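You operate a simulated robot arm through the tools that you are given. There is no shell and no other tool. Be economical: measure what you need, move in short steps, check, and stop when the job is done.

You run a simulated robot arm. Do the job below in one go: nothing can be reset, and whatever is moved stays where it is left.

## Task
Crank the carriage with the blue strip to the SERVICE mark and lock the ring.
Fine: red knob to OFF first, then pull the plunger out; turn the crank knob; push the plunger back in at the mark. Where these are worked on the way, their far stop is far enough and under half their travel is too little: plunger.
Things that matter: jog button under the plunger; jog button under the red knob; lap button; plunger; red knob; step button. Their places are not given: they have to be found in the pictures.

Only the result counts: the job must be done as asked and must still hold three seconds after the hand-in. Knocking over, shifting, dropping, spilling or breaking anything else fails it.

## Robot
A 6-joint arm with a two-finger parallel gripper, fixed in place. Base frame: the origin is at the foot of the arm, x ahead of it, y to its left, z up. Readings come in m, rad, newtons and seconds.
With the tool pointing down near the work surface it reaches from about 0.32 to 0.7 m from the base axis. Its first joint turns from -2.897 to 2.897 rad. Payload 4.1 kg.
The tool frame sits at the grasp point between the pads (the TCP): z along the fingers, y along the line on which they close. The tips reach 0.023 m beyond it. Largest opening 0.094 m; finger width 0.038, thickness 0.01; the body of the gripper, 0.054 by 0.096 m, starts 0.039 m behind the TCP.
Orientation is that of the tool frame in the base frame, as a unit quaternion [x, y, z, w]. With the fingers straight down and closing along the base's y, the tool's x points along the base's -x, its y along +y and its z along -z.

## Interface
- The arm moves only by the tool step_arm. Its argument "motion" is a list of rows, each an object of numbers (a shift or turn left out is 0, a gripper value left out holds the last): "grip": the opening, from 0 (shut) to 1 (fully open); "x", "y", "z": the shift along the tool's x, y, z in m; "wx", "wy", "wz": the turn, a rotation vector about the tool's x, y, z in rad. In form: [{"grip": .., "x": .., "y": .., "z": .., "wx": .., "wy": .., "wz": ..}, ...]. A call has 1 to 8 rows; each row shifts and turns the commanded pose from where the row before left it, along the tool's axes as they then stand. Rows are played at 5 a second. More than 0.05 m and 0.15 rad between two rows, or a gripper value outside its range, and nothing of the call is played. A pose out of reach is approached as far as the arm can. The call stops where the force on the tool passes 90 N (or 10 N more than at its start, if that is more) or the arm is blocked; 0.2 s more then pass. Each finger travels about 0.045 m/s and halts on what it meets, pressing with about 33 N; the grip force reading is that of the motor and also rises with nothing between the fingers. The clock runs only during rows and for 0.2 s after the last one: add rows that do not move to give the fingers time. The reply holds the time, the measured pose of the TCP, the force on the tool along the base axes, the opening and the grip force, in the units named above and with some noise, with the torque about the TCP (base axes, N m) and any sound that the robot's microphone picked up, and new pictures: "show" is both (left out), scene, wrist or none.
- Cameras (640 x 400 px; columns grow to the right, rows downward): "scene" is fixed at [0.0493, 0.6509, 1.1907]; the picture's right is [-0.91, -0.41, 0.00], its down [-0.15, 0.33, -0.93] and it looks along [0.38, -0.85, -0.36] (base axes); focal length 367 px, centre (320, 200). "wrist" rides on the gripper at [0.087, 0.016, -0.074] in the tool frame; the picture's right is [-0.18, 0.98, 0.00], its down [-0.58, -0.11, -0.81] and it looks along [-0.79, -0.15, 0.59] (tool axes); focal length 243 px, centre (320, 200).
- lift_body(by): slides the trunk up (or, below 0, down) by that many m; the arm rides with it, the base frame stays. It gives what a move gives, with no picture.
- probe_pixels(camera, pixels): for up to 12 pixels [column, row] of the newest picture of that camera ("zoom" is the newest enlarged one), the place [x, y, z] in the base frame of the surface seen there, good to about 0.002 m. The clock stands still meanwhile.
- close_up(camera, box): a new picture of the part [left, top, right, bottom] of that camera's present view, enlarged. The clock stands still meanwhile.
- close_job(): hands the job in; it is judged then, once.

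Go step by step. Measure first, check grasps and placings, and put right what went wrong. The budget is 80 turns and 200 pictures, counting those below and the enlarged ones. Unless the task says otherwise, let go and move clear before handing in, and close with one line.

The tools are called after "Call:" by a JSON object that holds its "method" and its "body". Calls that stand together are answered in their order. step_arm: Moves the arm, as the interface text tells. Its arguments: {"type":"object","properties":{"motion":{"type":"array"},"show":{"type":"string","enum":["both","scene","wrist","none"]}},"required":["motion"]} The other tools are called the same way: lift_body (by) slides the trunk up or down; probe_pixels (camera, pixels) gives the place of the surface under pixels of a picture; close_up (camera, box) takes an enlarged picture of a part of a camera's view; close_job () hands the job in.

At the start:

```text
t: 0.0
eef_pos: [0.3922, -0.1986, 0.9234]
tcp_rot: [0.0, 1.0, 0.0, 0.001]
contact_force: [0.9, 0.1, 0.5]
moment: [-0.01, -0.01, 0.01]
opening: 0.0942
grip_force: 0.1
trunk travel left (down, up): [-0.375, 0.215]
```

scene: 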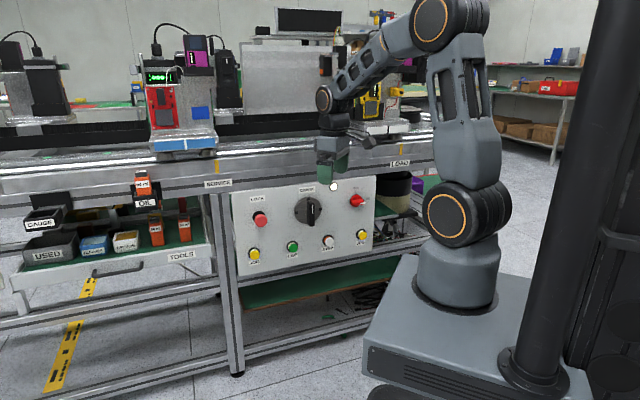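
wrist: 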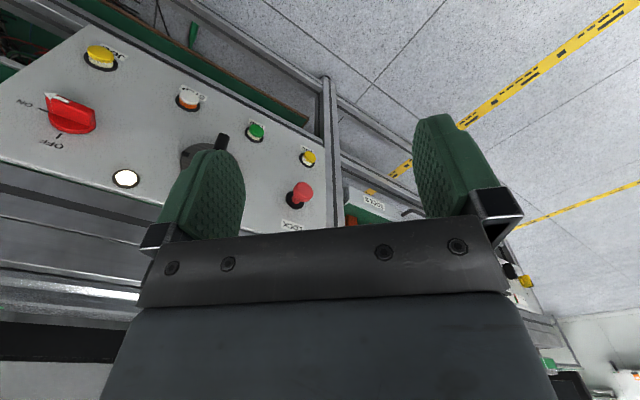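

The panel in the scene picture (235-375, 178-275) shows a red LOCK plunger, a black crank knob, a red selector and four buttons. I'll enlarge it and the carriage.

Call:
{"method": "close_up", "body": {"camera": "scene", "box": [225, 170, 385, 270]}}

Call:
{"method": "close_up", "body": {"camera": "scene", "box": [100, 20, 420, 220]}}

Call:
{"method": "close_up", "body": {"camera": "wrist", "box": [0, 20, 360, 245]}}

Call:
{"method": "probe_pixels", "body": {"camera": "scene", "pixels": [[260, 219], [309, 210], [356, 201], [254, 254], [293, 247], [328, 242], [361, 235], [280, 235], [245, 235], [340, 220], [216, 165], [185, 145]]}}

```text
4.00 times, centred on (305, 220) of scene
```

zoom: 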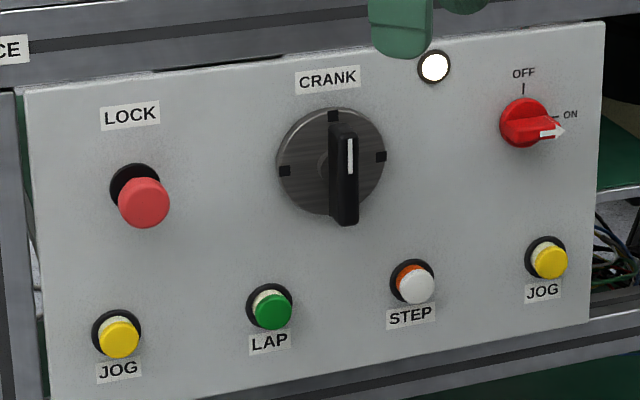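

```text
2.00 times, centred on (260, 120) of scene
```

zoom: 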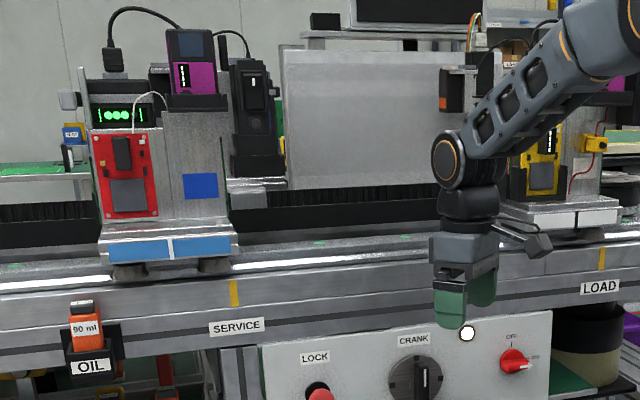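

```text
1.78 times, centred on (180, 132) of wrist
```

zoom: 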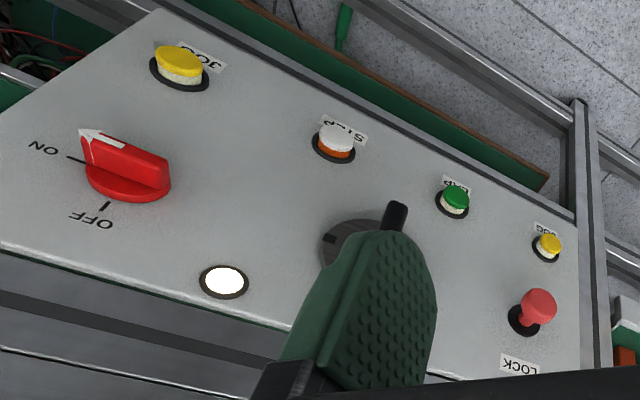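

```text
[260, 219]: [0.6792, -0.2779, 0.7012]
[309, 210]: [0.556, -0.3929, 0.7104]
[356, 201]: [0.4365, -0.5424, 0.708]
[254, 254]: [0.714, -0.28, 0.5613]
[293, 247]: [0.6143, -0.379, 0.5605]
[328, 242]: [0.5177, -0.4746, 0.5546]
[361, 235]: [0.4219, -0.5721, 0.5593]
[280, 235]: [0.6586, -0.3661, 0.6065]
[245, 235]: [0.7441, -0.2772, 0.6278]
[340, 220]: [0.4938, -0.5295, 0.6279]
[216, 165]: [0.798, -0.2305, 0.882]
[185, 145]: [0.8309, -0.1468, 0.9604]
```

The panel runs at 45° and looks vertical. I'll zoom in again and measure the control heads and panel face precisely.

Call:
{"method": "close_up", "body": {"camera": "scene", "box": [225, 170, 385, 270]}}

Call:
{"method": "probe_pixels", "body": {"camera": "zoom", "pixels": [[145, 205], [128, 182], [335, 133], [343, 140], [347, 215], [290, 150], [520, 128], [548, 131], [505, 112], [60, 130], [220, 130], [460, 190]]}}

Call:
{"method": "probe_pixels", "body": {"camera": "zoom", "pixels": [[434, 67], [119, 337], [272, 308], [416, 285], [550, 261], [210, 360], [560, 60], [334, 117], [285, 170], [381, 157], [525, 100], [326, 170]]}}

Call:
{"method": "probe_pixels", "body": {"camera": "scene", "pixels": [[155, 145], [186, 144], [216, 142], [217, 166], [401, 150], [380, 127], [410, 127], [168, 146]]}}

```text
4.00 times, centred on (305, 220) of scene
```

zoom: 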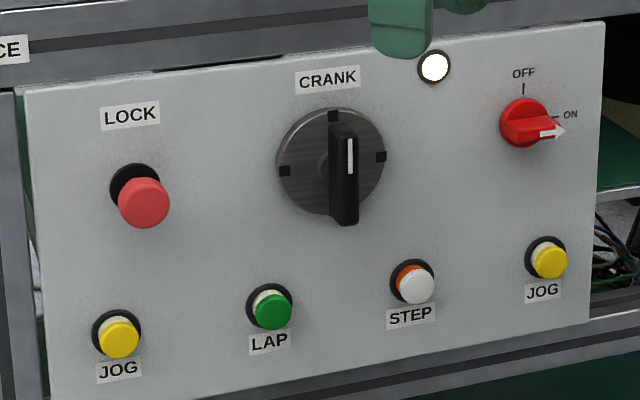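

```text
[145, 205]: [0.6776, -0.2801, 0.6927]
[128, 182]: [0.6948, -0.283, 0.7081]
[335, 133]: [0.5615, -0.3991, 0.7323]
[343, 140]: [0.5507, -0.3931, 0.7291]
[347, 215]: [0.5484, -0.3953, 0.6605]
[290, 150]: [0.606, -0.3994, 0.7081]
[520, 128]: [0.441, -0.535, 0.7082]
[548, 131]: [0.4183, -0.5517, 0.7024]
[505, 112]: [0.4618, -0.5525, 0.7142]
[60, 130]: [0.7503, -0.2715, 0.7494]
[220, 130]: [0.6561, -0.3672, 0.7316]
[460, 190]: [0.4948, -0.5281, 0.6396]
```

```text
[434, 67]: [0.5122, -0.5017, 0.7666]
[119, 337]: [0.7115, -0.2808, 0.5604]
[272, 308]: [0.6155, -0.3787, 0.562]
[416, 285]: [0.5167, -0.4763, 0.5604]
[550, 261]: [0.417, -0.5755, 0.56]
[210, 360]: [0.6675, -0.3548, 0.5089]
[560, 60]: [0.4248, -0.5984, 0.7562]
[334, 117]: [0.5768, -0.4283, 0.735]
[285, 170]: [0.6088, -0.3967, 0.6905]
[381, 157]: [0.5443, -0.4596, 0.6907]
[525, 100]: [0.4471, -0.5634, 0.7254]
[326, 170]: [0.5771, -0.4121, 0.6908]
```

```text
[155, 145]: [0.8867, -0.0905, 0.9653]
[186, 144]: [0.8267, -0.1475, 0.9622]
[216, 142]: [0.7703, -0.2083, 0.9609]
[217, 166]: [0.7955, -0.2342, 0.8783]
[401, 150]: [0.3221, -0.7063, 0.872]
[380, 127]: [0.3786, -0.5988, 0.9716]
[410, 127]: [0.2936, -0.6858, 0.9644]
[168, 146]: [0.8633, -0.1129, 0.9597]
```

The panel is a vertical plane at 45° (out-normal (-.707, .707)). With s measured along (.707, .707), the plunger is at s≈.28, the crank at s≈.105, z≈.69, and the selector at s≈-.08, z≈.705. The blue-strip carriage is at s≈.48 and the SERVICE mark at s≈.397. Next I'll yaw the tool 45°, then pitch it to face the panel.

Call:
{"method": "step_arm", "body": {"motion": [{"wz": 0.131}, {"wz": 0.131}, {"wz": 0.131}, {"wz": 0.131}, {"wz": 0.131}, {"wz": 0.1304}], "show": "none"}}

Call:
{"method": "step_arm", "body": {"motion": [{"wy": -0.131}, {"wy": -0.131}, {"wy": -0.131}, {"wy": -0.131}, {"wy": -0.131}, {"wy": -0.131}], "show": "scene"}}

```text
t: 1.4
eef_pos: [0.3918, -0.1987, 0.924]
tcp_rot: [0.384, 0.923, 0.0, 0.001]
contact_force: [0.6, 0.9, 0.4]
moment: [0.03, 0.0, 0.0]
opening: 0.094
grip_force: 0.1
trunk travel left (down, up): [-0.375, 0.215]
```

```text
t: 2.8
eef_pos: [0.3931, -0.1977, 0.924]
tcp_rot: [0.353, 0.853, -0.146, 0.355]
contact_force: [-0.3, 0.5, -0.1]
moment: [0.02, 0.01, 0.0]
opening: 0.094
grip_force: 0.0
trunk travel left (down, up): [-0.375, 0.215]
```

scene: 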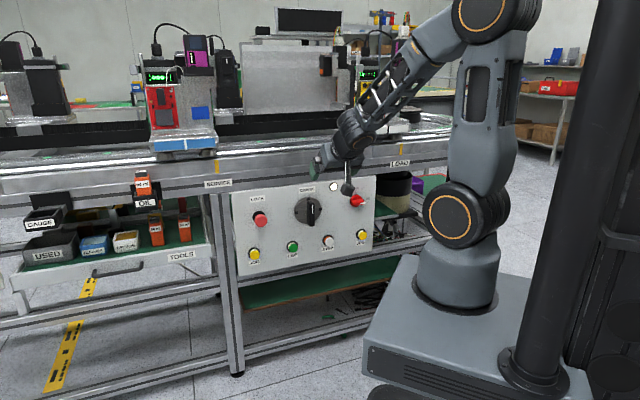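

The pitch is half done and everything is clear. I'll finish pitching, then lower the trunk.

Call:
{"method": "step_arm", "body": {"motion": [{"wy": -0.131}, {"wy": -0.131}, {"wy": -0.131}, {"wy": -0.131}, {"wy": -0.131}, {"wy": -0.129}], "show": "none"}}

Call:
{"method": "lift_body", "body": {"by": -0.22}}

Call:
{"method": "step_arm", "body": {"motion": [{"wz": 0.131}, {"wz": 0.131}, {"wz": 0.131}, {"wz": 0.131}, {"wz": 0.131}, {"wz": 0.131}], "show": "none"}}

Call:
{"method": "step_arm", "body": {"motion": [{"wz": 0.131}, {"wz": 0.131}, {"wz": 0.131}, {"wz": 0.131}, {"wz": 0.131}, {"wz": 0.129}], "show": "both"}}

```text
t: 4.2
eef_pos: [0.4259, -0.2117, 0.9284]
tcp_rot: [0.271, 0.653, -0.271, 0.654]
contact_force: [-0.4, -0.4, 0.0]
moment: [-0.01, 0.01, -0.03]
opening: 0.0941
grip_force: 0.2
out of reach, approached as far as the arm can: row 2, 3, 4, 5
trunk travel left (down, up): [-0.375, 0.215]
```

```text
t: 6.5
eef_pos: [0.4259, -0.2109, 0.7097]
tcp_rot: [0.271, 0.653, -0.27, 0.653]
contact_force: [-0.3, -0.9, 0.0]
moment: [-0.03, -0.01, -0.02]
opening: 0.094
grip_force: 0.1
trunk travel left (down, up): [-0.155, 0.435]
```

```text
t: 7.9
eef_pos: [0.3872, -0.1084, 0.8813]
tcp_rot: [0.5, 0.501, 0.0, 0.706]
contact_force: [1.5, 0.2, -0.3]
moment: [-0.03, 0.0, -0.02]
opening: 0.094
grip_force: 0.0
out of reach, approached as far as the arm can: row 1, 2, 3, 4, 5, 6
trunk travel left (down, up): [-0.155, 0.435]
```

```text
t: 8.7
eef_pos: [0.3712, -0.091, 0.8724]
tcp_rot: [0.575, 0.477, 0.045, 0.664]
contact_force: [0.2, 1.0, -0.1]
moment: [0.0, 0.01, 0.01]
opening: 0.094
grip_force: 0.0
out of reach, approached as far as the arm can: row 1, 2, 3
trunk travel left (down, up): [-0.155, 0.435]
stopped in row 3: the arm was blocked; the commanded pose is now the measured one
```

scene: 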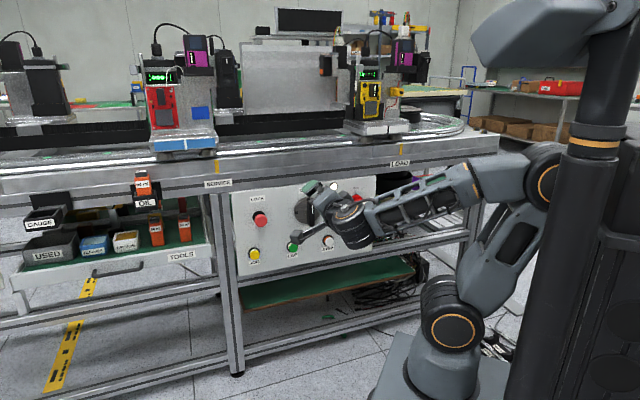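
wrist: 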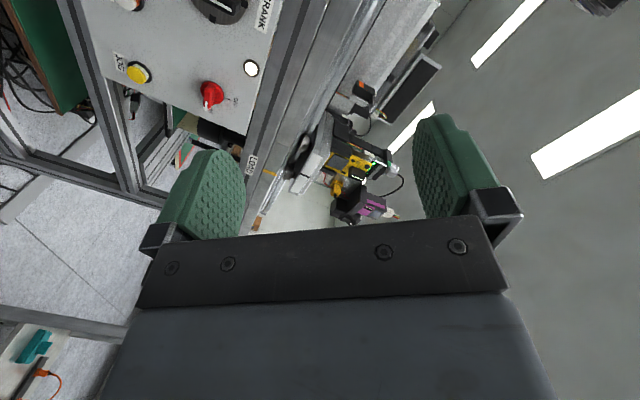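

The arm folded up because the wrist was too close to the base; the TCP is now at d≈.40 in front of the panel. I'll move forward along the tool axis to unfold it.

Call:
{"method": "step_arm", "body": {"motion": [{"z": 0.04}, {"z": 0.04}, {"z": 0.04}, {"z": 0.04}, {"z": 0.03}], "show": "scene"}}

```text
t: 9.9
eef_pos: [0.49, -0.2038, 0.9287]
tcp_rot: [0.576, 0.478, 0.043, 0.662]
contact_force: [0.5, 0.5, -0.7]
moment: [-0.01, 0.02, 0.0]
opening: 0.0939
grip_force: 0.1
out of reach, approached as far as the arm can: row 1, 2, 3, 4, 5
trunk travel left (down, up): [-0.155, 0.435]
```

scene: 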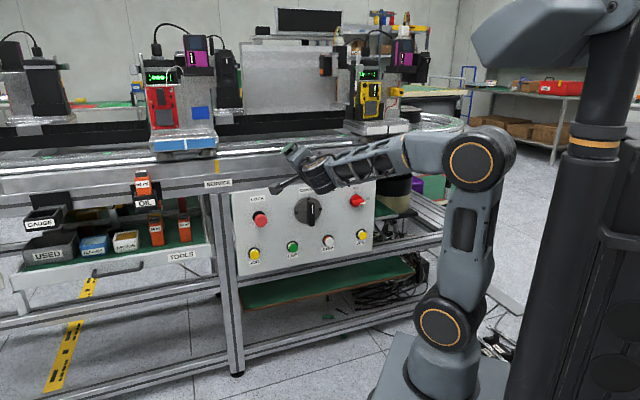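

The TCP is at d≈.23, z≈.93, and the arm can't fold any further. I'll move down and forward to about d .15, z .71, then check.

Call:
{"method": "step_arm", "body": {"motion": [{"x": 0.0197, "y": -0.0267, "z": 0.0182}, {"x": 0.0197, "y": -0.0267, "z": 0.0182}, {"x": 0.0197, "y": -0.0267, "z": 0.0182}, {"x": 0.0197, "y": -0.0267, "z": 0.0182}, {}], "show": "scene"}}

```text
t: 11.1
eef_pos: [0.5479, -0.2094, 0.9166]
tcp_rot: [0.578, 0.479, 0.042, 0.659]
contact_force: [-0.6, 0.1, 0.0]
moment: [0.01, 0.0, 0.01]
opening: 0.0942
grip_force: 0.0
out of reach, approached as far as the arm can: row 1, 2, 3, 4
trunk travel left (down, up): [-0.155, 0.435]
```

scene: 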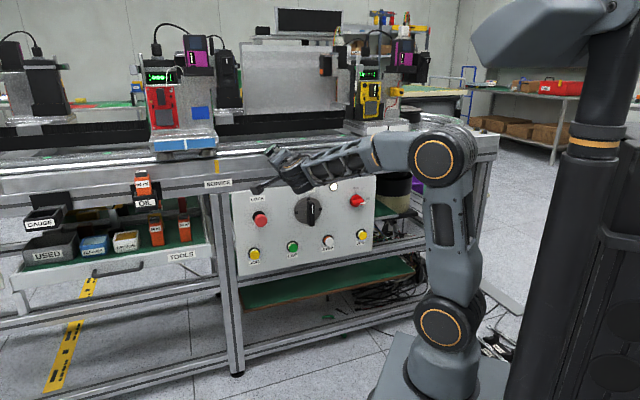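

The 90° roll seems to push a wrist joint towards its limit, since the height drifted while rolling. I'll undo the roll (back to tool x down) and then move down and forward.

Call:
{"method": "step_arm", "body": {"motion": [{"wx": -0.0124, "wy": -0.015, "wz": -0.1347}, {"wx": -0.0124, "wy": -0.015, "wz": -0.1347}, {"wx": -0.0124, "wy": -0.015, "wz": -0.1347}, {"wx": -0.0124, "wy": -0.015, "wz": -0.1347}, {"wx": -0.0124, "wy": -0.015, "wz": -0.1347}, {"wx": -0.0124, "wy": -0.015, "wz": -0.1347}, {"wx": -0.0124, "wy": -0.015, "wz": -0.1347}], "show": "scene"}}

```text
t: 12.7
eef_pos: [0.547, -0.2069, 0.9198]
tcp_rot: [0.268, 0.648, -0.27, 0.659]
contact_force: [-0.9, 0.7, -0.6]
moment: [0.01, -0.01, 0.01]
opening: 0.0938
grip_force: 0.1
trunk travel left (down, up): [-0.155, 0.435]
```

scene: 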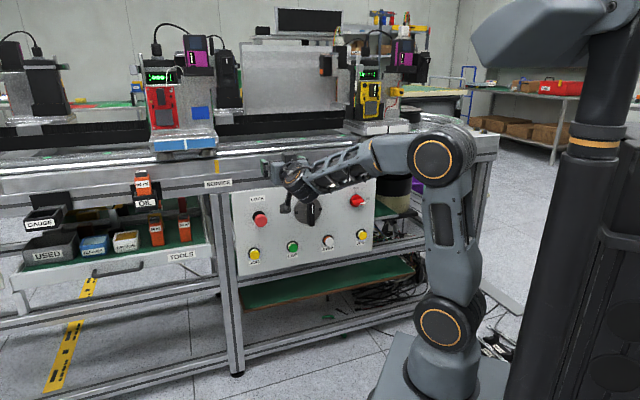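

The pose is reachable again in this orientation. I'll move down and across to in front of the selector (s≈-.08, z≈.705), staying at d≈.19.

Call:
{"method": "step_arm", "body": {"motion": [{"x": 0.027, "y": -0.04}, {"x": 0.027, "y": -0.04}, {"x": 0.027, "y": -0.04}, {"x": 0.027, "y": -0.04}, {"x": 0.027, "y": -0.04}, {"x": 0.027, "y": -0.04}, {"x": 0.027, "y": -0.04}, {"x": 0.026, "y": -0.04}]}}

```text
t: 14.5
eef_pos: [0.4401, -0.2866, 0.7524]
tcp_rot: [0.277, 0.646, -0.274, 0.656]
contact_force: [-0.3, -0.5, 0.8]
moment: [0.0, 0.05, -0.02]
opening: 0.0942
grip_force: 0.1
out of reach, approached as far as the arm can: row 4, 5, 6, 7, 8
trunk travel left (down, up): [-0.155, 0.435]
```

scene: 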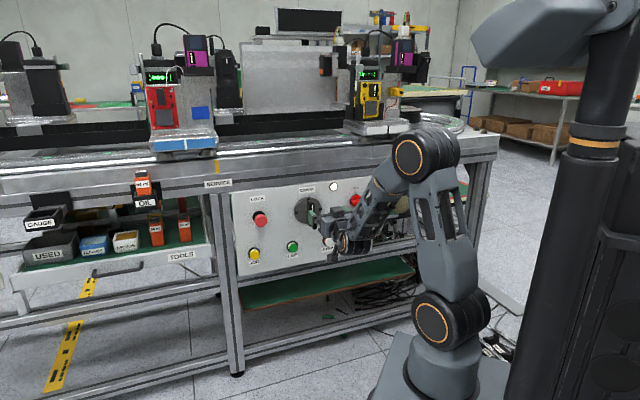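
wrist: 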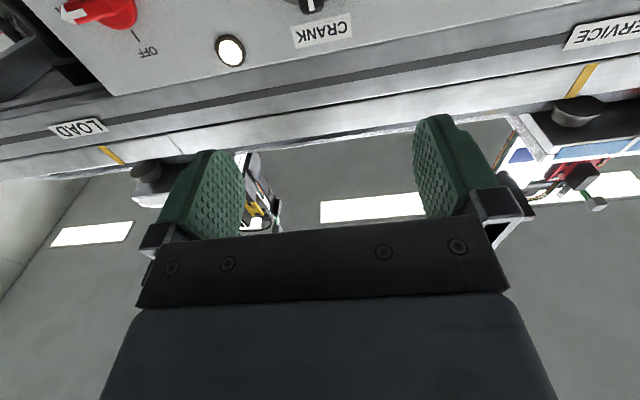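

The arm hits a fold limit on the near side. I'll measure where the shoulder and elbow are to choose a better trunk height.

Call:
{"method": "probe_pixels", "body": {"camera": "scene", "pixels": [[435, 315], [410, 158], [345, 243], [420, 370], [330, 225], [300, 225], [356, 200]]}}

Call:
{"method": "close_up", "body": {"camera": "scene", "box": [280, 120, 520, 370]}}

```text
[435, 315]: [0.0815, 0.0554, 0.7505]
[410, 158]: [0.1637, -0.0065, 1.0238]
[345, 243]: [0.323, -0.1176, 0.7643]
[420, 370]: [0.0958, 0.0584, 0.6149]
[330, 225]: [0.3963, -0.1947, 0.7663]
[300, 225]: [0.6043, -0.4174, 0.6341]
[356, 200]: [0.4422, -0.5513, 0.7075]
```

```text
1.60 times, centred on (400, 245) of scene
```

zoom: 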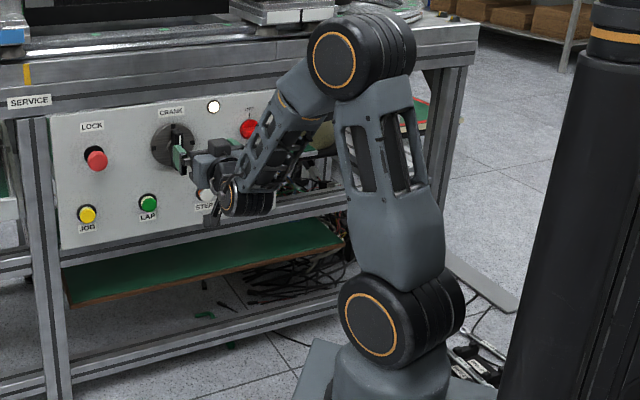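

The shoulder (z≈.75) is level with the wrist, which is the worst case for folding. I'll lower the trunk .15 and then bring the tool up and forward.

Call:
{"method": "lift_body", "body": {"by": -0.15}}

Call:
{"method": "step_arm", "body": {"motion": [{"x": -0.03, "z": 0.03}, {"x": -0.03, "z": 0.03}, {"x": -0.03, "z": 0.02}, {"x": -0.015}], "show": "scene"}}

```text
t: 16.2
eef_pos: [0.4392, -0.2862, 0.6024]
tcp_rot: [0.277, 0.646, -0.274, 0.657]
contact_force: [0.5, -0.4, 0.2]
moment: [0.0, -0.01, -0.01]
opening: 0.094
grip_force: 0.2
trunk travel left (down, up): [-0.005, 0.585]
```

```text
t: 17.2
eef_pos: [0.4919, -0.3443, 0.7087]
tcp_rot: [0.277, 0.646, -0.274, 0.656]
contact_force: [0.1, 0.2, 0.3]
moment: [0.02, 0.03, 0.03]
opening: 0.094
grip_force: 0.0
trunk travel left (down, up): [-0.005, 0.585]
```

scene: 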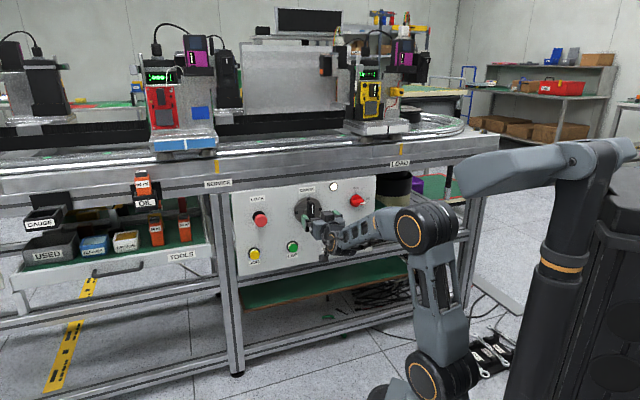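

All reachable now. I'll slide across to the selector at s≈-.08.

Call:
{"method": "step_arm", "body": {"motion": [{"y": -0.0465}, {"y": -0.0465}, {"y": -0.0465}, {"y": -0.0455}], "show": "none"}}

Call:
{"method": "step_arm", "body": {"motion": [{"wz": 0.131}, {"wz": 0.131}, {"wz": 0.131}], "show": "both"}}

```text
t: 18.2
eef_pos: [0.4803, -0.3497, 0.7173]
tcp_rot: [0.28, 0.646, -0.276, 0.655]
contact_force: [1.1, 0.0, 0.6]
moment: [-0.02, 0.02, 0.01]
opening: 0.0937
grip_force: 0.1
out of reach, approached as far as the arm can: row 1, 2, 3, 4
trunk travel left (down, up): [-0.005, 0.585]
```

```text
t: 19.0
eef_pos: [0.5133, -0.3194, 0.7652]
tcp_rot: [0.402, 0.581, -0.146, 0.692]
contact_force: [-0.5, -1.3, -0.2]
moment: [0.01, 0.02, -0.03]
opening: 0.0942
grip_force: 0.1
out of reach, approached as far as the arm can: row 1, 2, 3
trunk travel left (down, up): [-0.005, 0.585]
```

scene: 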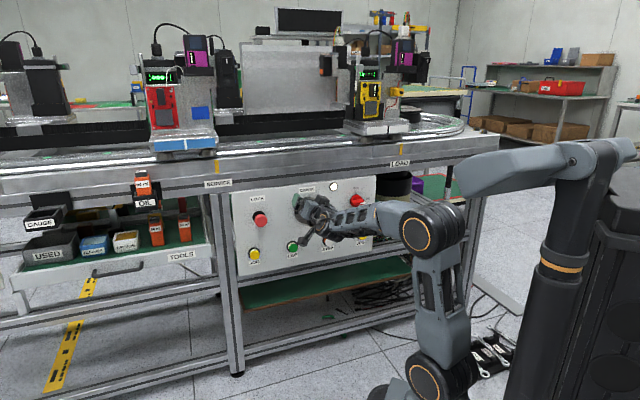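
wrist: 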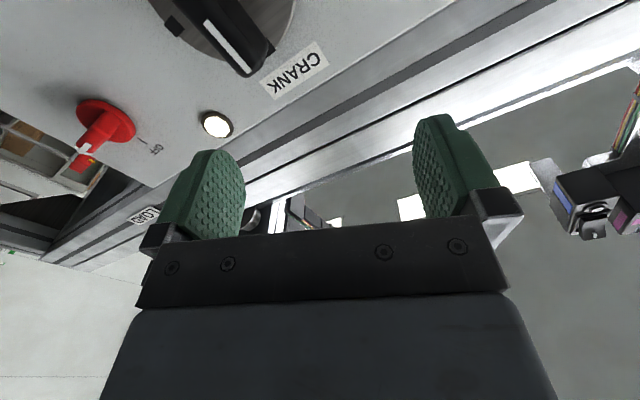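

Moving right or rolling both pull the arm upward, so I think the wrist can't bend upward relative to the forearm. A tool pitched about 30° downward should be comfortable, and it works for pushing the controls, so I'll go to that orientation.

Call:
{"method": "step_arm", "body": {"motion": [{"wx": 0.0158, "wy": 0.1045, "wz": -0.079}, {"wx": 0.0158, "wy": 0.1045, "wz": -0.079}, {"wx": 0.0158, "wy": 0.1045, "wz": -0.079}, {"wx": 0.0158, "wy": 0.1045, "wz": -0.079}, {"wx": 0.0158, "wy": 0.1045, "wz": -0.079}], "show": "scene"}}

```text
t: 20.2
eef_pos: [0.5107, -0.3235, 0.7656]
tcp_rot: [0.343, 0.775, -0.19, 0.496]
contact_force: [-0.1, 0.6, 1.3]
moment: [0.01, 0.0, -0.01]
opening: 0.0941
grip_force: 0.1
out of reach, approached as far as the arm can: row 4
trunk travel left (down, up): [-0.005, 0.585]
```

scene: 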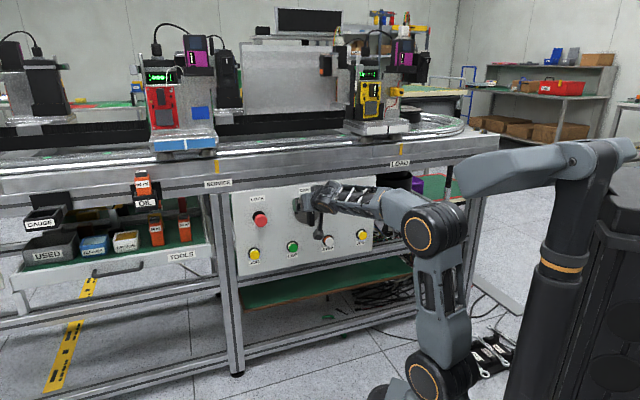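

The orientation is reached, pitched about 26° down. I'll slide right to s≈-.08, closing the fingers on the way.

Call:
{"method": "step_arm", "body": {"motion": [{"grip": 0, "x": -0.002, "y": -0.0424}, {"x": -0.002, "y": -0.0424}, {"x": -0.002, "y": -0.0424}, {"x": -0.002, "y": -0.0424}, {"x": -0.002, "y": -0.0424}], "show": "both"}}

```text
t: 21.4
eef_pos: [0.3617, -0.473, 0.7632]
tcp_rot: [0.343, 0.774, -0.191, 0.496]
contact_force: [0.0, 0.5, 0.4]
moment: [-0.01, 0.0, -0.03]
opening: 0.0
grip_force: 13.7
trunk travel left (down, up): [-0.005, 0.585]
```

scene: 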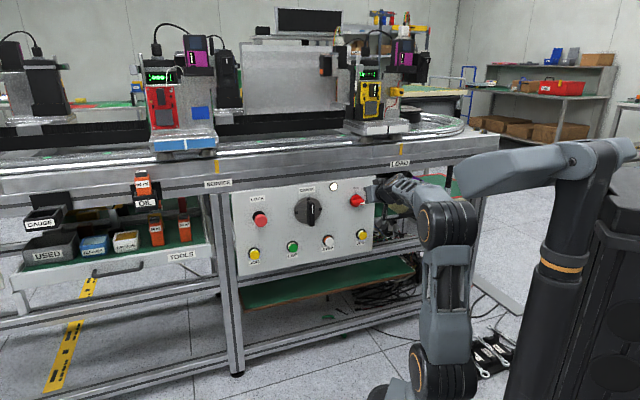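
wrist: 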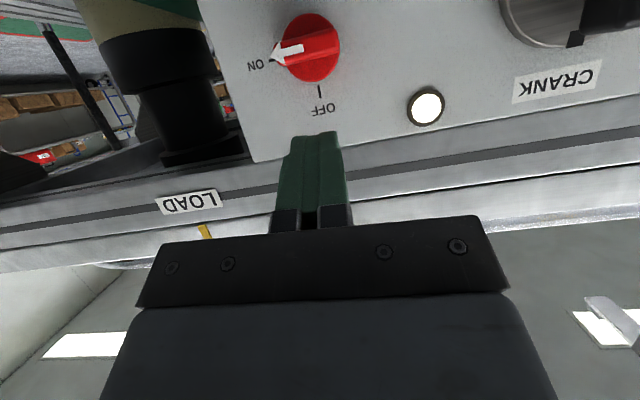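

Now the red selector is clear in the wrist view: centre ~(312,48), pointer left to ON, OFF below. I'll measure it.

Call:
{"method": "close_up", "body": {"camera": "wrist", "box": [230, 0, 390, 100]}}

Call:
{"method": "probe_pixels", "body": {"camera": "zoom", "pixels": [[170, 220], [185, 195], [240, 200], [320, 180], [400, 150], [425, 170], [310, 260], [310, 130], [430, 215], [355, 345], [330, 300], [150, 240]]}}

```text
4.00 times, centred on (310, 50) of wrist
```

zoom: 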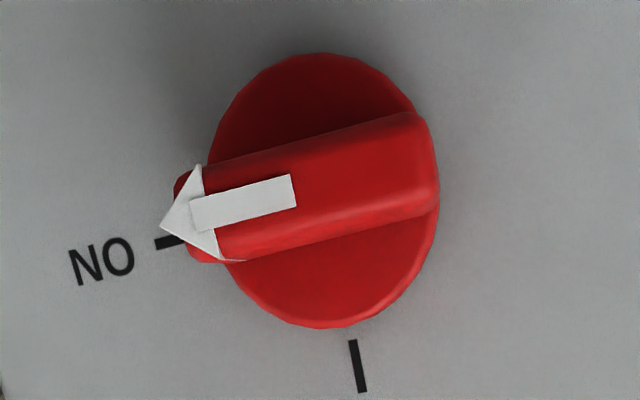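

```text
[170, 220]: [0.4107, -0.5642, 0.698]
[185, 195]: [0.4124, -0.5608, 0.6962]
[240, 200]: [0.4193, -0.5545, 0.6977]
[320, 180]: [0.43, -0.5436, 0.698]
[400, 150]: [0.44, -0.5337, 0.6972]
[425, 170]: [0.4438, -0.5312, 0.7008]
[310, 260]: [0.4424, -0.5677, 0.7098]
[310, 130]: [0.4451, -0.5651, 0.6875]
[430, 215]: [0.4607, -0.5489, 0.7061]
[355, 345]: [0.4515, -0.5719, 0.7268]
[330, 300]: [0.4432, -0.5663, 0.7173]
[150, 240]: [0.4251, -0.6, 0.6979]
```

The handle spans s -.108 to -.062 at z≈.698, with its front at d≈.035. I'll put the closed fingertips below the handle's pointer end, first at standoff and then in.

Call:
{"method": "step_arm", "body": {"motion": [{"x": 0.0401, "y": -0.0166, "z": 0.0198}, {"x": 0.0401, "y": -0.0166, "z": 0.0198}, {}], "show": "none"}}

Call:
{"method": "step_arm", "body": {"motion": [{"x": -0.0183, "y": 0.0008, "z": 0.0378}, {"x": -0.0183, "y": 0.0008, "z": 0.0378}, {}], "show": "both"}}

```text
t: 22.2
eef_pos: [0.3432, -0.4933, 0.6741]
tcp_rot: [0.343, 0.774, -0.191, 0.496]
contact_force: [-0.5, 0.2, -0.6]
moment: [0.0, 0.0, -0.02]
opening: 0.0
grip_force: 33.1
trunk travel left (down, up): [-0.005, 0.585]
```

```text
t: 23.0
eef_pos: [0.4007, -0.5534, 0.6747]
tcp_rot: [0.343, 0.774, -0.191, 0.496]
contact_force: [-0.1, 0.6, -0.9]
moment: [-0.01, -0.01, 0.0]
opening: 0.0002
grip_force: 33.0
trunk travel left (down, up): [-0.005, 0.585]
```

scene: 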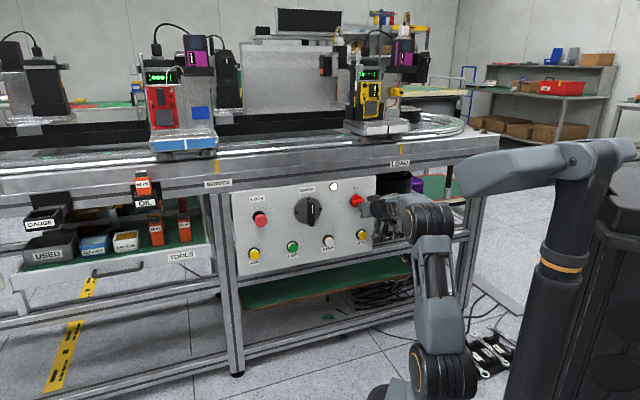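
wrist: 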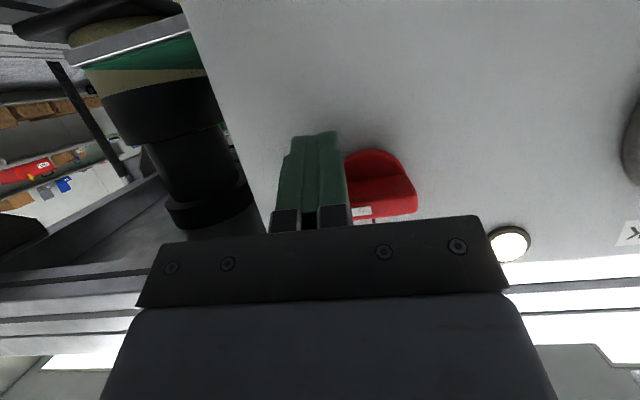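

The fingertip sits under the handle's pointer end (s -.108, d .048). Pushing upward.

Call:
{"method": "step_arm", "body": {"motion": [{"x": -0.009, "y": 0.0005, "z": -0.0044}, {"x": -0.009, "y": 0.0005, "z": -0.0044}, {"x": -0.009, "y": 0.0005, "z": -0.0044}, {"x": -0.0072, "y": 0.0004, "z": -0.0035}], "show": "both"}}

Call:
{"method": "close_up", "body": {"camera": "scene", "box": [305, 170, 425, 245]}}

```text
t: 24.0
eef_pos: [0.4026, -0.5526, 0.7146]
tcp_rot: [0.342, 0.775, -0.191, 0.496]
contact_force: [-0.3, -0.7, 0.5]
moment: [0.01, 0.0, -0.03]
opening: 0.0
grip_force: 33.6
trunk travel left (down, up): [-0.005, 0.585]
```

scene: 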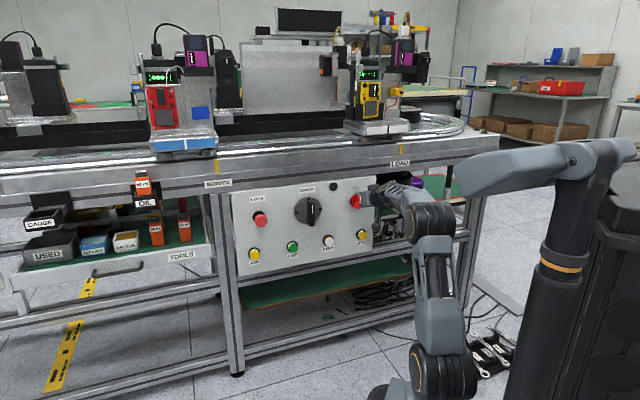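
wrist: 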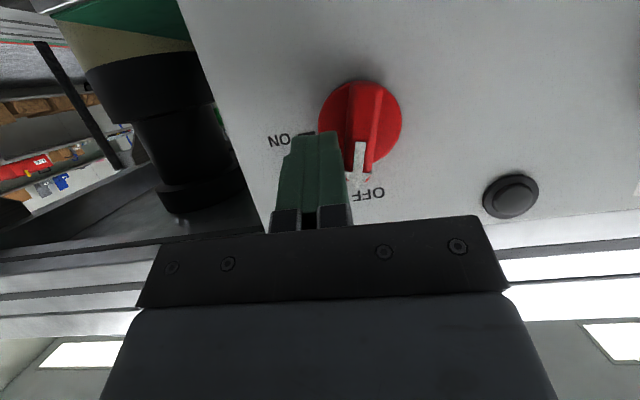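

```text
5.33 times, centred on (365, 208) of scene
```

zoom: 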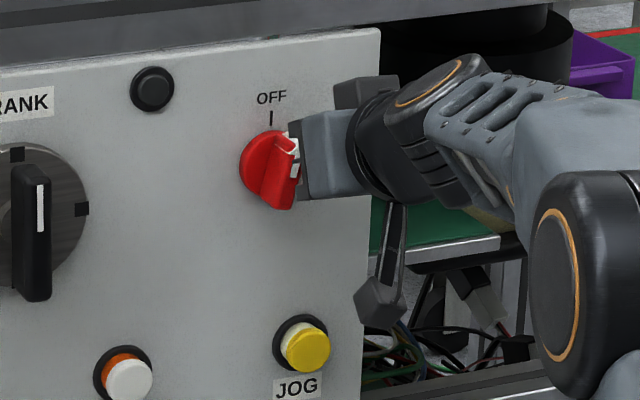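

The lamp went dark and the handle appears snapped to OFF. Backing out along the normal to check.

Call:
{"method": "step_arm", "body": {"motion": [{"x": 0.0174, "y": -0.0008, "z": -0.036}, {"x": 0.0174, "y": -0.0008, "z": -0.036}], "show": "both"}}

Call:
{"method": "close_up", "body": {"camera": "wrist", "box": [270, 0, 430, 100]}}

```text
t: 24.6
eef_pos: [0.3456, -0.4973, 0.7129]
tcp_rot: [0.343, 0.774, -0.191, 0.496]
contact_force: [0.4, -0.1, 0.2]
moment: [0.0, 0.01, 0.01]
opening: 0.0
grip_force: 33.0
trunk travel left (down, up): [-0.005, 0.585]
```

scene: 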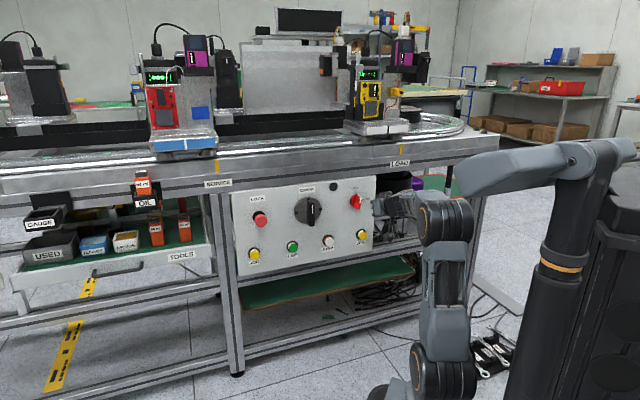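
wrist: 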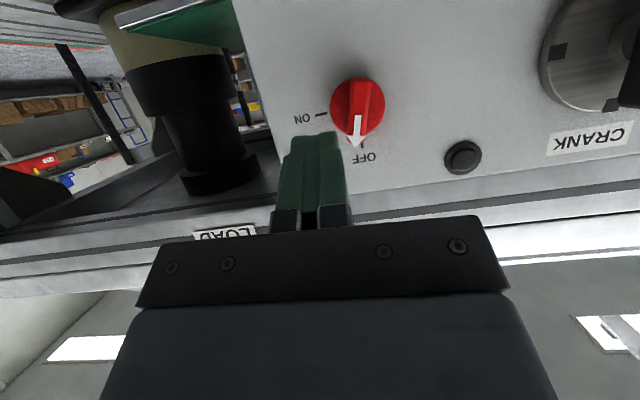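

```text
4.00 times, centred on (350, 50) of wrist
```

zoom: 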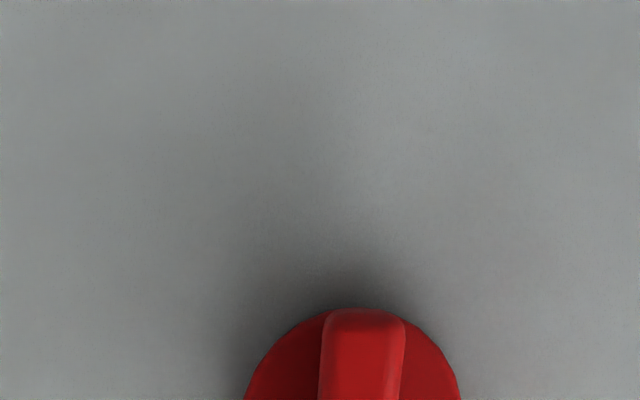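

The selector points at OFF. Now I'll go left to the plunger (s≈.28), opening the fingers on the way.

Call:
{"method": "step_arm", "body": {"motion": [{"grip": 0.6, "x": 0.0024, "y": 0.0475}, {"x": 0.0024, "y": 0.0475}, {"x": 0.0024, "y": 0.0475}, {"x": 0.0024, "y": 0.0475}, {"x": 0.0024, "y": 0.0475}, {"x": 0.0024, "y": 0.0475}, {"x": 0.0024, "y": 0.0475}, {"x": 0.0024, "y": 0.0475}], "show": "both"}}

```text
t: 26.4
eef_pos: [0.6034, -0.2384, 0.7102]
tcp_rot: [0.343, 0.774, -0.191, 0.496]
contact_force: [-0.9, -0.2, 0.1]
moment: [0.02, 0.01, -0.01]
opening: 0.0565
grip_force: 0.0
out of reach, approached as far as the arm can: row 4
trunk travel left (down, up): [-0.005, 0.585]
```

scene: 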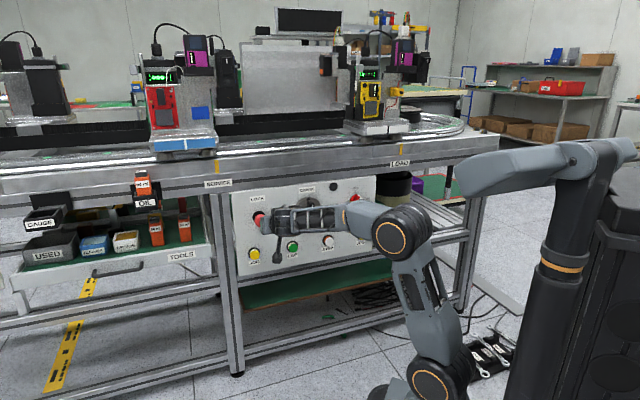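
wrist: 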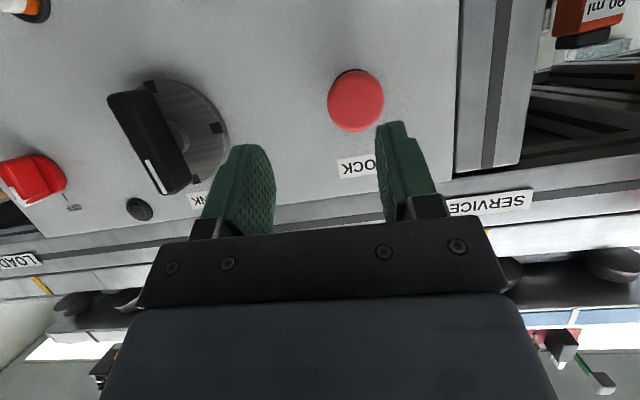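

The plunger head is at wrist (355,100). Measuring it.

Call:
{"method": "probe_pixels", "body": {"camera": "wrist", "pixels": [[355, 105], [332, 100], [380, 103], [355, 85], [355, 125], [345, 74], [365, 74]]}}

Call:
{"method": "close_up", "body": {"camera": "wrist", "box": [275, 50, 435, 150]}}

```text
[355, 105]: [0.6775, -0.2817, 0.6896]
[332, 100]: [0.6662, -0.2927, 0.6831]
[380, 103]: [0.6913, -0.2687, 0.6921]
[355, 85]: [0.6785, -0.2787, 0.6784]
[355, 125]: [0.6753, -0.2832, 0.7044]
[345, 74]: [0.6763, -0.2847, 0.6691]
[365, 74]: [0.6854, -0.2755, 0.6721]
```

```text
4.00 times, centred on (355, 100) of wrist
```

zoom: 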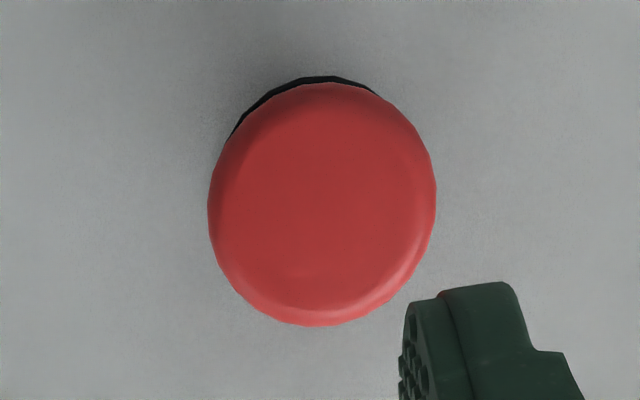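

The head centre is s≈.281, z≈.690, diameter ≈36 mm, front at d≈.045. I'll align laterally, then move in and straddle it.

Call:
{"method": "step_arm", "body": {"motion": [{"x": 0.0156, "y": 0.0223, "z": 0.007}, {}, {"x": -0.0176, "y": 0.0008, "z": 0.0364}, {"x": -0.0177, "y": 0.0008, "z": 0.0365}, {}], "show": "both"}}

```text
t: 27.6
eef_pos: [0.6762, -0.2783, 0.6942]
tcp_rot: [0.343, 0.775, -0.191, 0.496]
contact_force: [0.8, 0.1, 0.4]
moment: [0.01, 0.01, 0.0]
opening: 0.0564
grip_force: 0.1
trunk travel left (down, up): [-0.005, 0.585]
```

scene: 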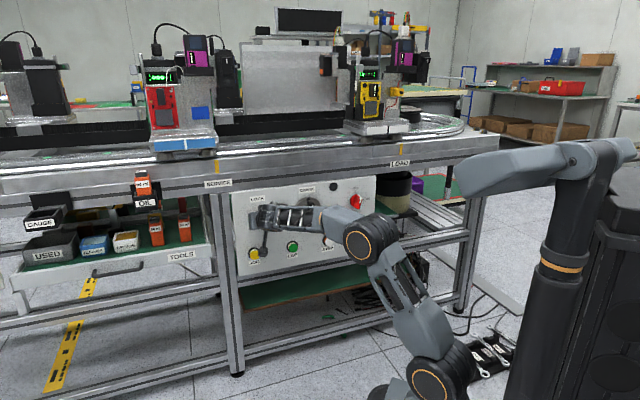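
wrist: 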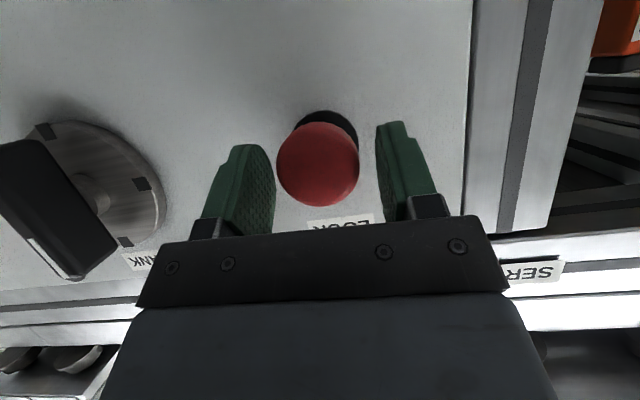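

The head sits between the pads. Closing.

Call:
{"method": "step_arm", "body": {"motion": [{"grip": 0}, {}, {}, {}], "show": "wrist"}}

```text
t: 28.6
eef_pos: [0.6758, -0.2792, 0.6927]
tcp_rot: [0.344, 0.774, -0.192, 0.496]
contact_force: [-8.0, -4.0, -2.2]
moment: [-0.02, -0.05, 0.71]
opening: 0.0419
grip_force: 44.8
trunk travel left (down, up): [-0.005, 0.585]
```

wrist: 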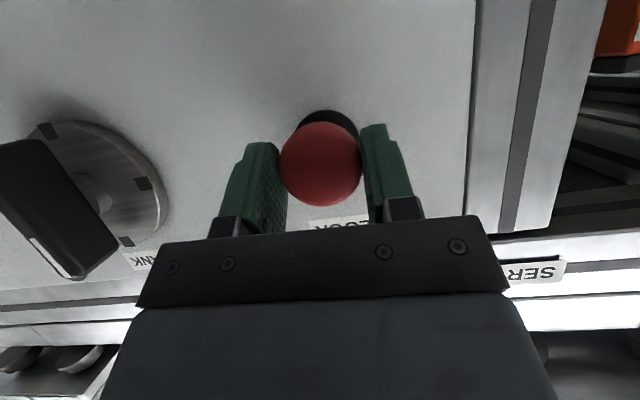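

Gripped at 42 mm. Pulling outward in small rows.

Call:
{"method": "step_arm", "body": {"motion": [{"x": 0.0035, "y": -0.0002, "z": -0.0072}, {"x": 0.0035, "y": -0.0002, "z": -0.0072}, {"x": 0.0035, "y": -0.0002, "z": -0.0072}], "show": "wrist"}}

```text
t: 29.4
eef_pos: [0.6581, -0.2616, 0.6946]
tcp_rot: [0.343, 0.774, -0.191, 0.496]
contact_force: [-6.9, -9.8, -3.2]
moment: [-0.12, -0.35, 0.9]
opening: 0.0419
grip_force: 44.8
trunk travel left (down, up): [-0.005, 0.585]
```

wrist: 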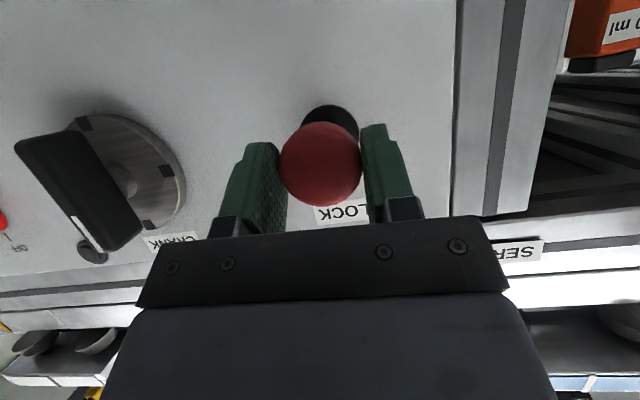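

The plunger is following (out about 25 mm, low force). Continuing towards its stop.

Call:
{"method": "step_arm", "body": {"motion": [{"x": 0.0026, "y": -0.0001, "z": -0.0054}, {"x": 0.0026, "y": -0.0001, "z": -0.0054}, {"x": 0.0026, "y": -0.0001, "z": -0.0054}], "show": "wrist"}}

```text
t: 30.2
eef_pos: [0.6459, -0.2494, 0.6943]
tcp_rot: [0.344, 0.774, -0.192, 0.496]
contact_force: [20.5, -31.4, 0.3]
moment: [-0.09, -0.16, 0.24]
opening: 0.0419
grip_force: 45.4
trunk travel left (down, up): [-0.005, 0.585]
```

wrist: 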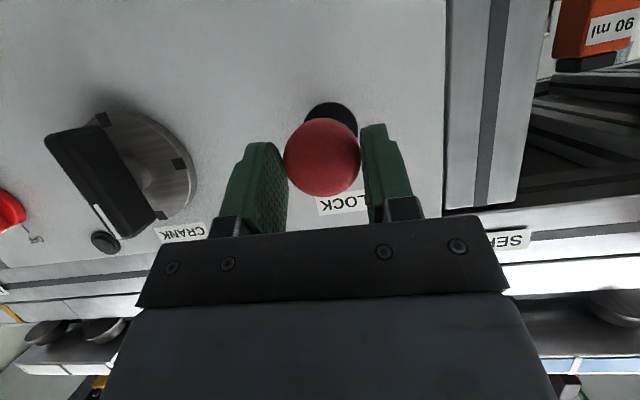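

The pull force rose to about 37 N, so it's at its far stop. Releasing and backing off to see if it stays out.

Call:
{"method": "step_arm", "body": {"motion": [{"grip": 0.65}, {}, {}, {"x": 0.0174, "y": -0.0008, "z": -0.036}, {"x": 0.0174, "y": -0.0008, "z": -0.036}], "show": "both"}}

Call:
{"method": "close_up", "body": {"camera": "wrist", "box": [0, 0, 480, 300]}}

```text
t: 31.4
eef_pos: [0.5898, -0.1917, 0.6946]
tcp_rot: [0.343, 0.775, -0.191, 0.496]
contact_force: [0.2, 0.0, -1.2]
moment: [-0.01, 0.0, 0.01]
opening: 0.0612
grip_force: 0.1
trunk travel left (down, up): [-0.005, 0.585]
```

scene: 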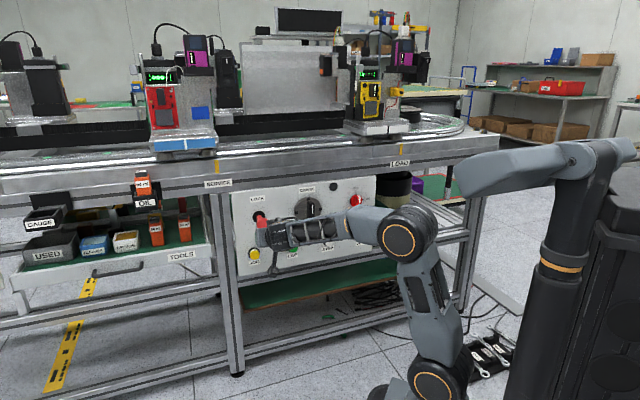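
wrist: 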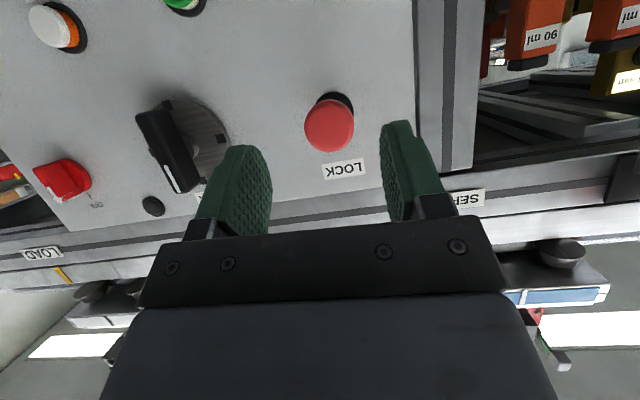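

```text
1.33 times, centred on (240, 150) of wrist
```

zoom: 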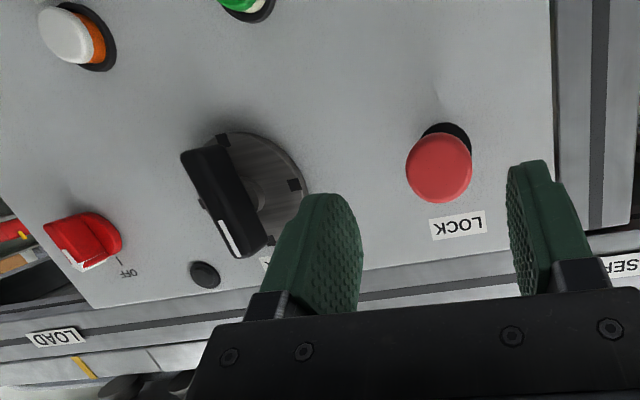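

Call:
{"method": "probe_pixels", "body": {"camera": "wrist", "pixels": [[330, 130], [312, 125], [348, 125], [170, 140], [180, 185], [165, 108], [345, 103]]}}

Call:
{"method": "probe_pixels", "body": {"camera": "scene", "pixels": [[263, 232], [262, 240]]}}

```text
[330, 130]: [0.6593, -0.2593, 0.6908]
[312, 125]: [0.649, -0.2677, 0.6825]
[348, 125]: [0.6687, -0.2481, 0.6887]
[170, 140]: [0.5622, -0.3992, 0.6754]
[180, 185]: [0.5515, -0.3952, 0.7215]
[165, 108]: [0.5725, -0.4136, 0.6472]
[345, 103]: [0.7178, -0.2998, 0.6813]
```

```text
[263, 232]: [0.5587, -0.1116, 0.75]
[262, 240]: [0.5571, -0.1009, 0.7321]
```

The plunger head stayed out at d≈.074 (was .045), which fits its far stop. Next, the crank: closed fingers to the left of the bar's upper half, at standoff.

Call:
{"method": "step_arm", "body": {"motion": [{"grip": 0, "x": -0.0112, "y": -0.0369, "z": 0.0094}, {"x": -0.0112, "y": -0.0369, "z": 0.0094}, {"x": -0.0112, "y": -0.0369, "z": 0.0094}, {"x": -0.0112, "y": -0.0369, "z": 0.0094}, {}], "show": "both"}}

```text
t: 32.6
eef_pos: [0.5181, -0.3313, 0.7095]
tcp_rot: [0.342, 0.774, -0.191, 0.497]
contact_force: [-1.0, -1.2, -0.1]
moment: [-0.02, 0.0, -0.02]
opening: 0.0003
grip_force: 33.0
trunk travel left (down, up): [-0.005, 0.585]
```

scene: 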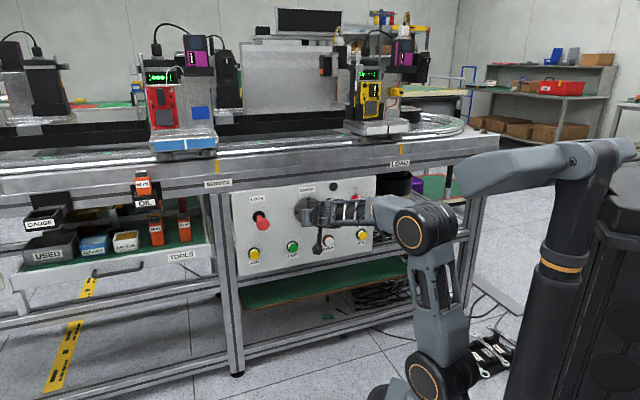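
wrist: 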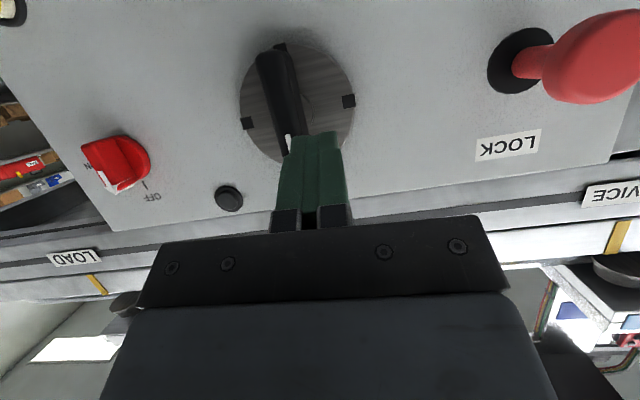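

The plunger's stem is visible, so it's out. I'll move in beside the bar and push it right (clockwise) a little to see which way the carriage goes.

Call:
{"method": "step_arm", "body": {"motion": [{"x": -0.0152, "y": 0.0007, "z": 0.0315}, {"x": -0.0153, "y": 0.0007, "z": 0.0315}, {}, {"x": -0.0005, "y": -0.01}, {"x": -0.0005, "y": -0.01}, {}], "show": "both"}}

Call:
{"method": "close_up", "body": {"camera": "scene", "box": [110, 50, 430, 250]}}

```text
t: 34.0
eef_pos: [0.5617, -0.3875, 0.7161]
tcp_rot: [0.335, 0.775, -0.187, 0.503]
contact_force: [42.8, 35.2, 10.1]
moment: [0.78, -1.15, 0.78]
opening: 0.0
grip_force: 32.8
trunk travel left (down, up): [-0.005, 0.585]
```

scene: 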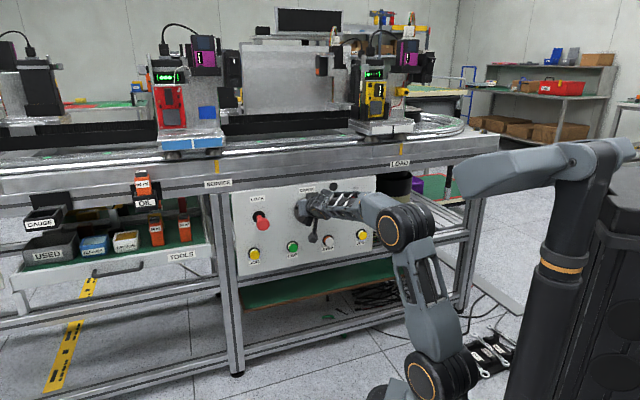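
wrist: 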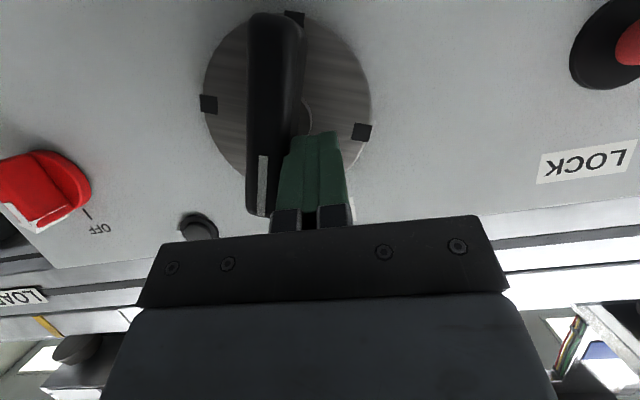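

```text
2.00 times, centred on (270, 150) of scene
```

zoom: 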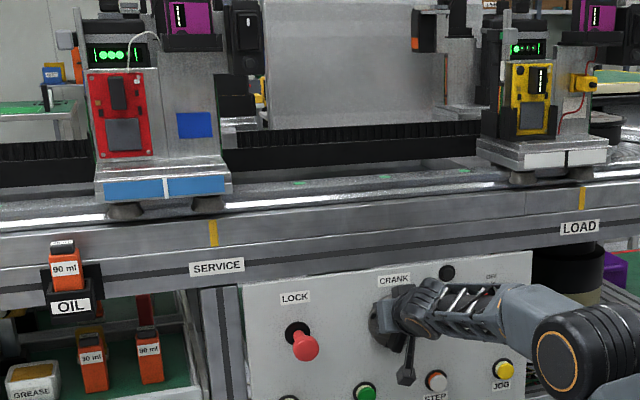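

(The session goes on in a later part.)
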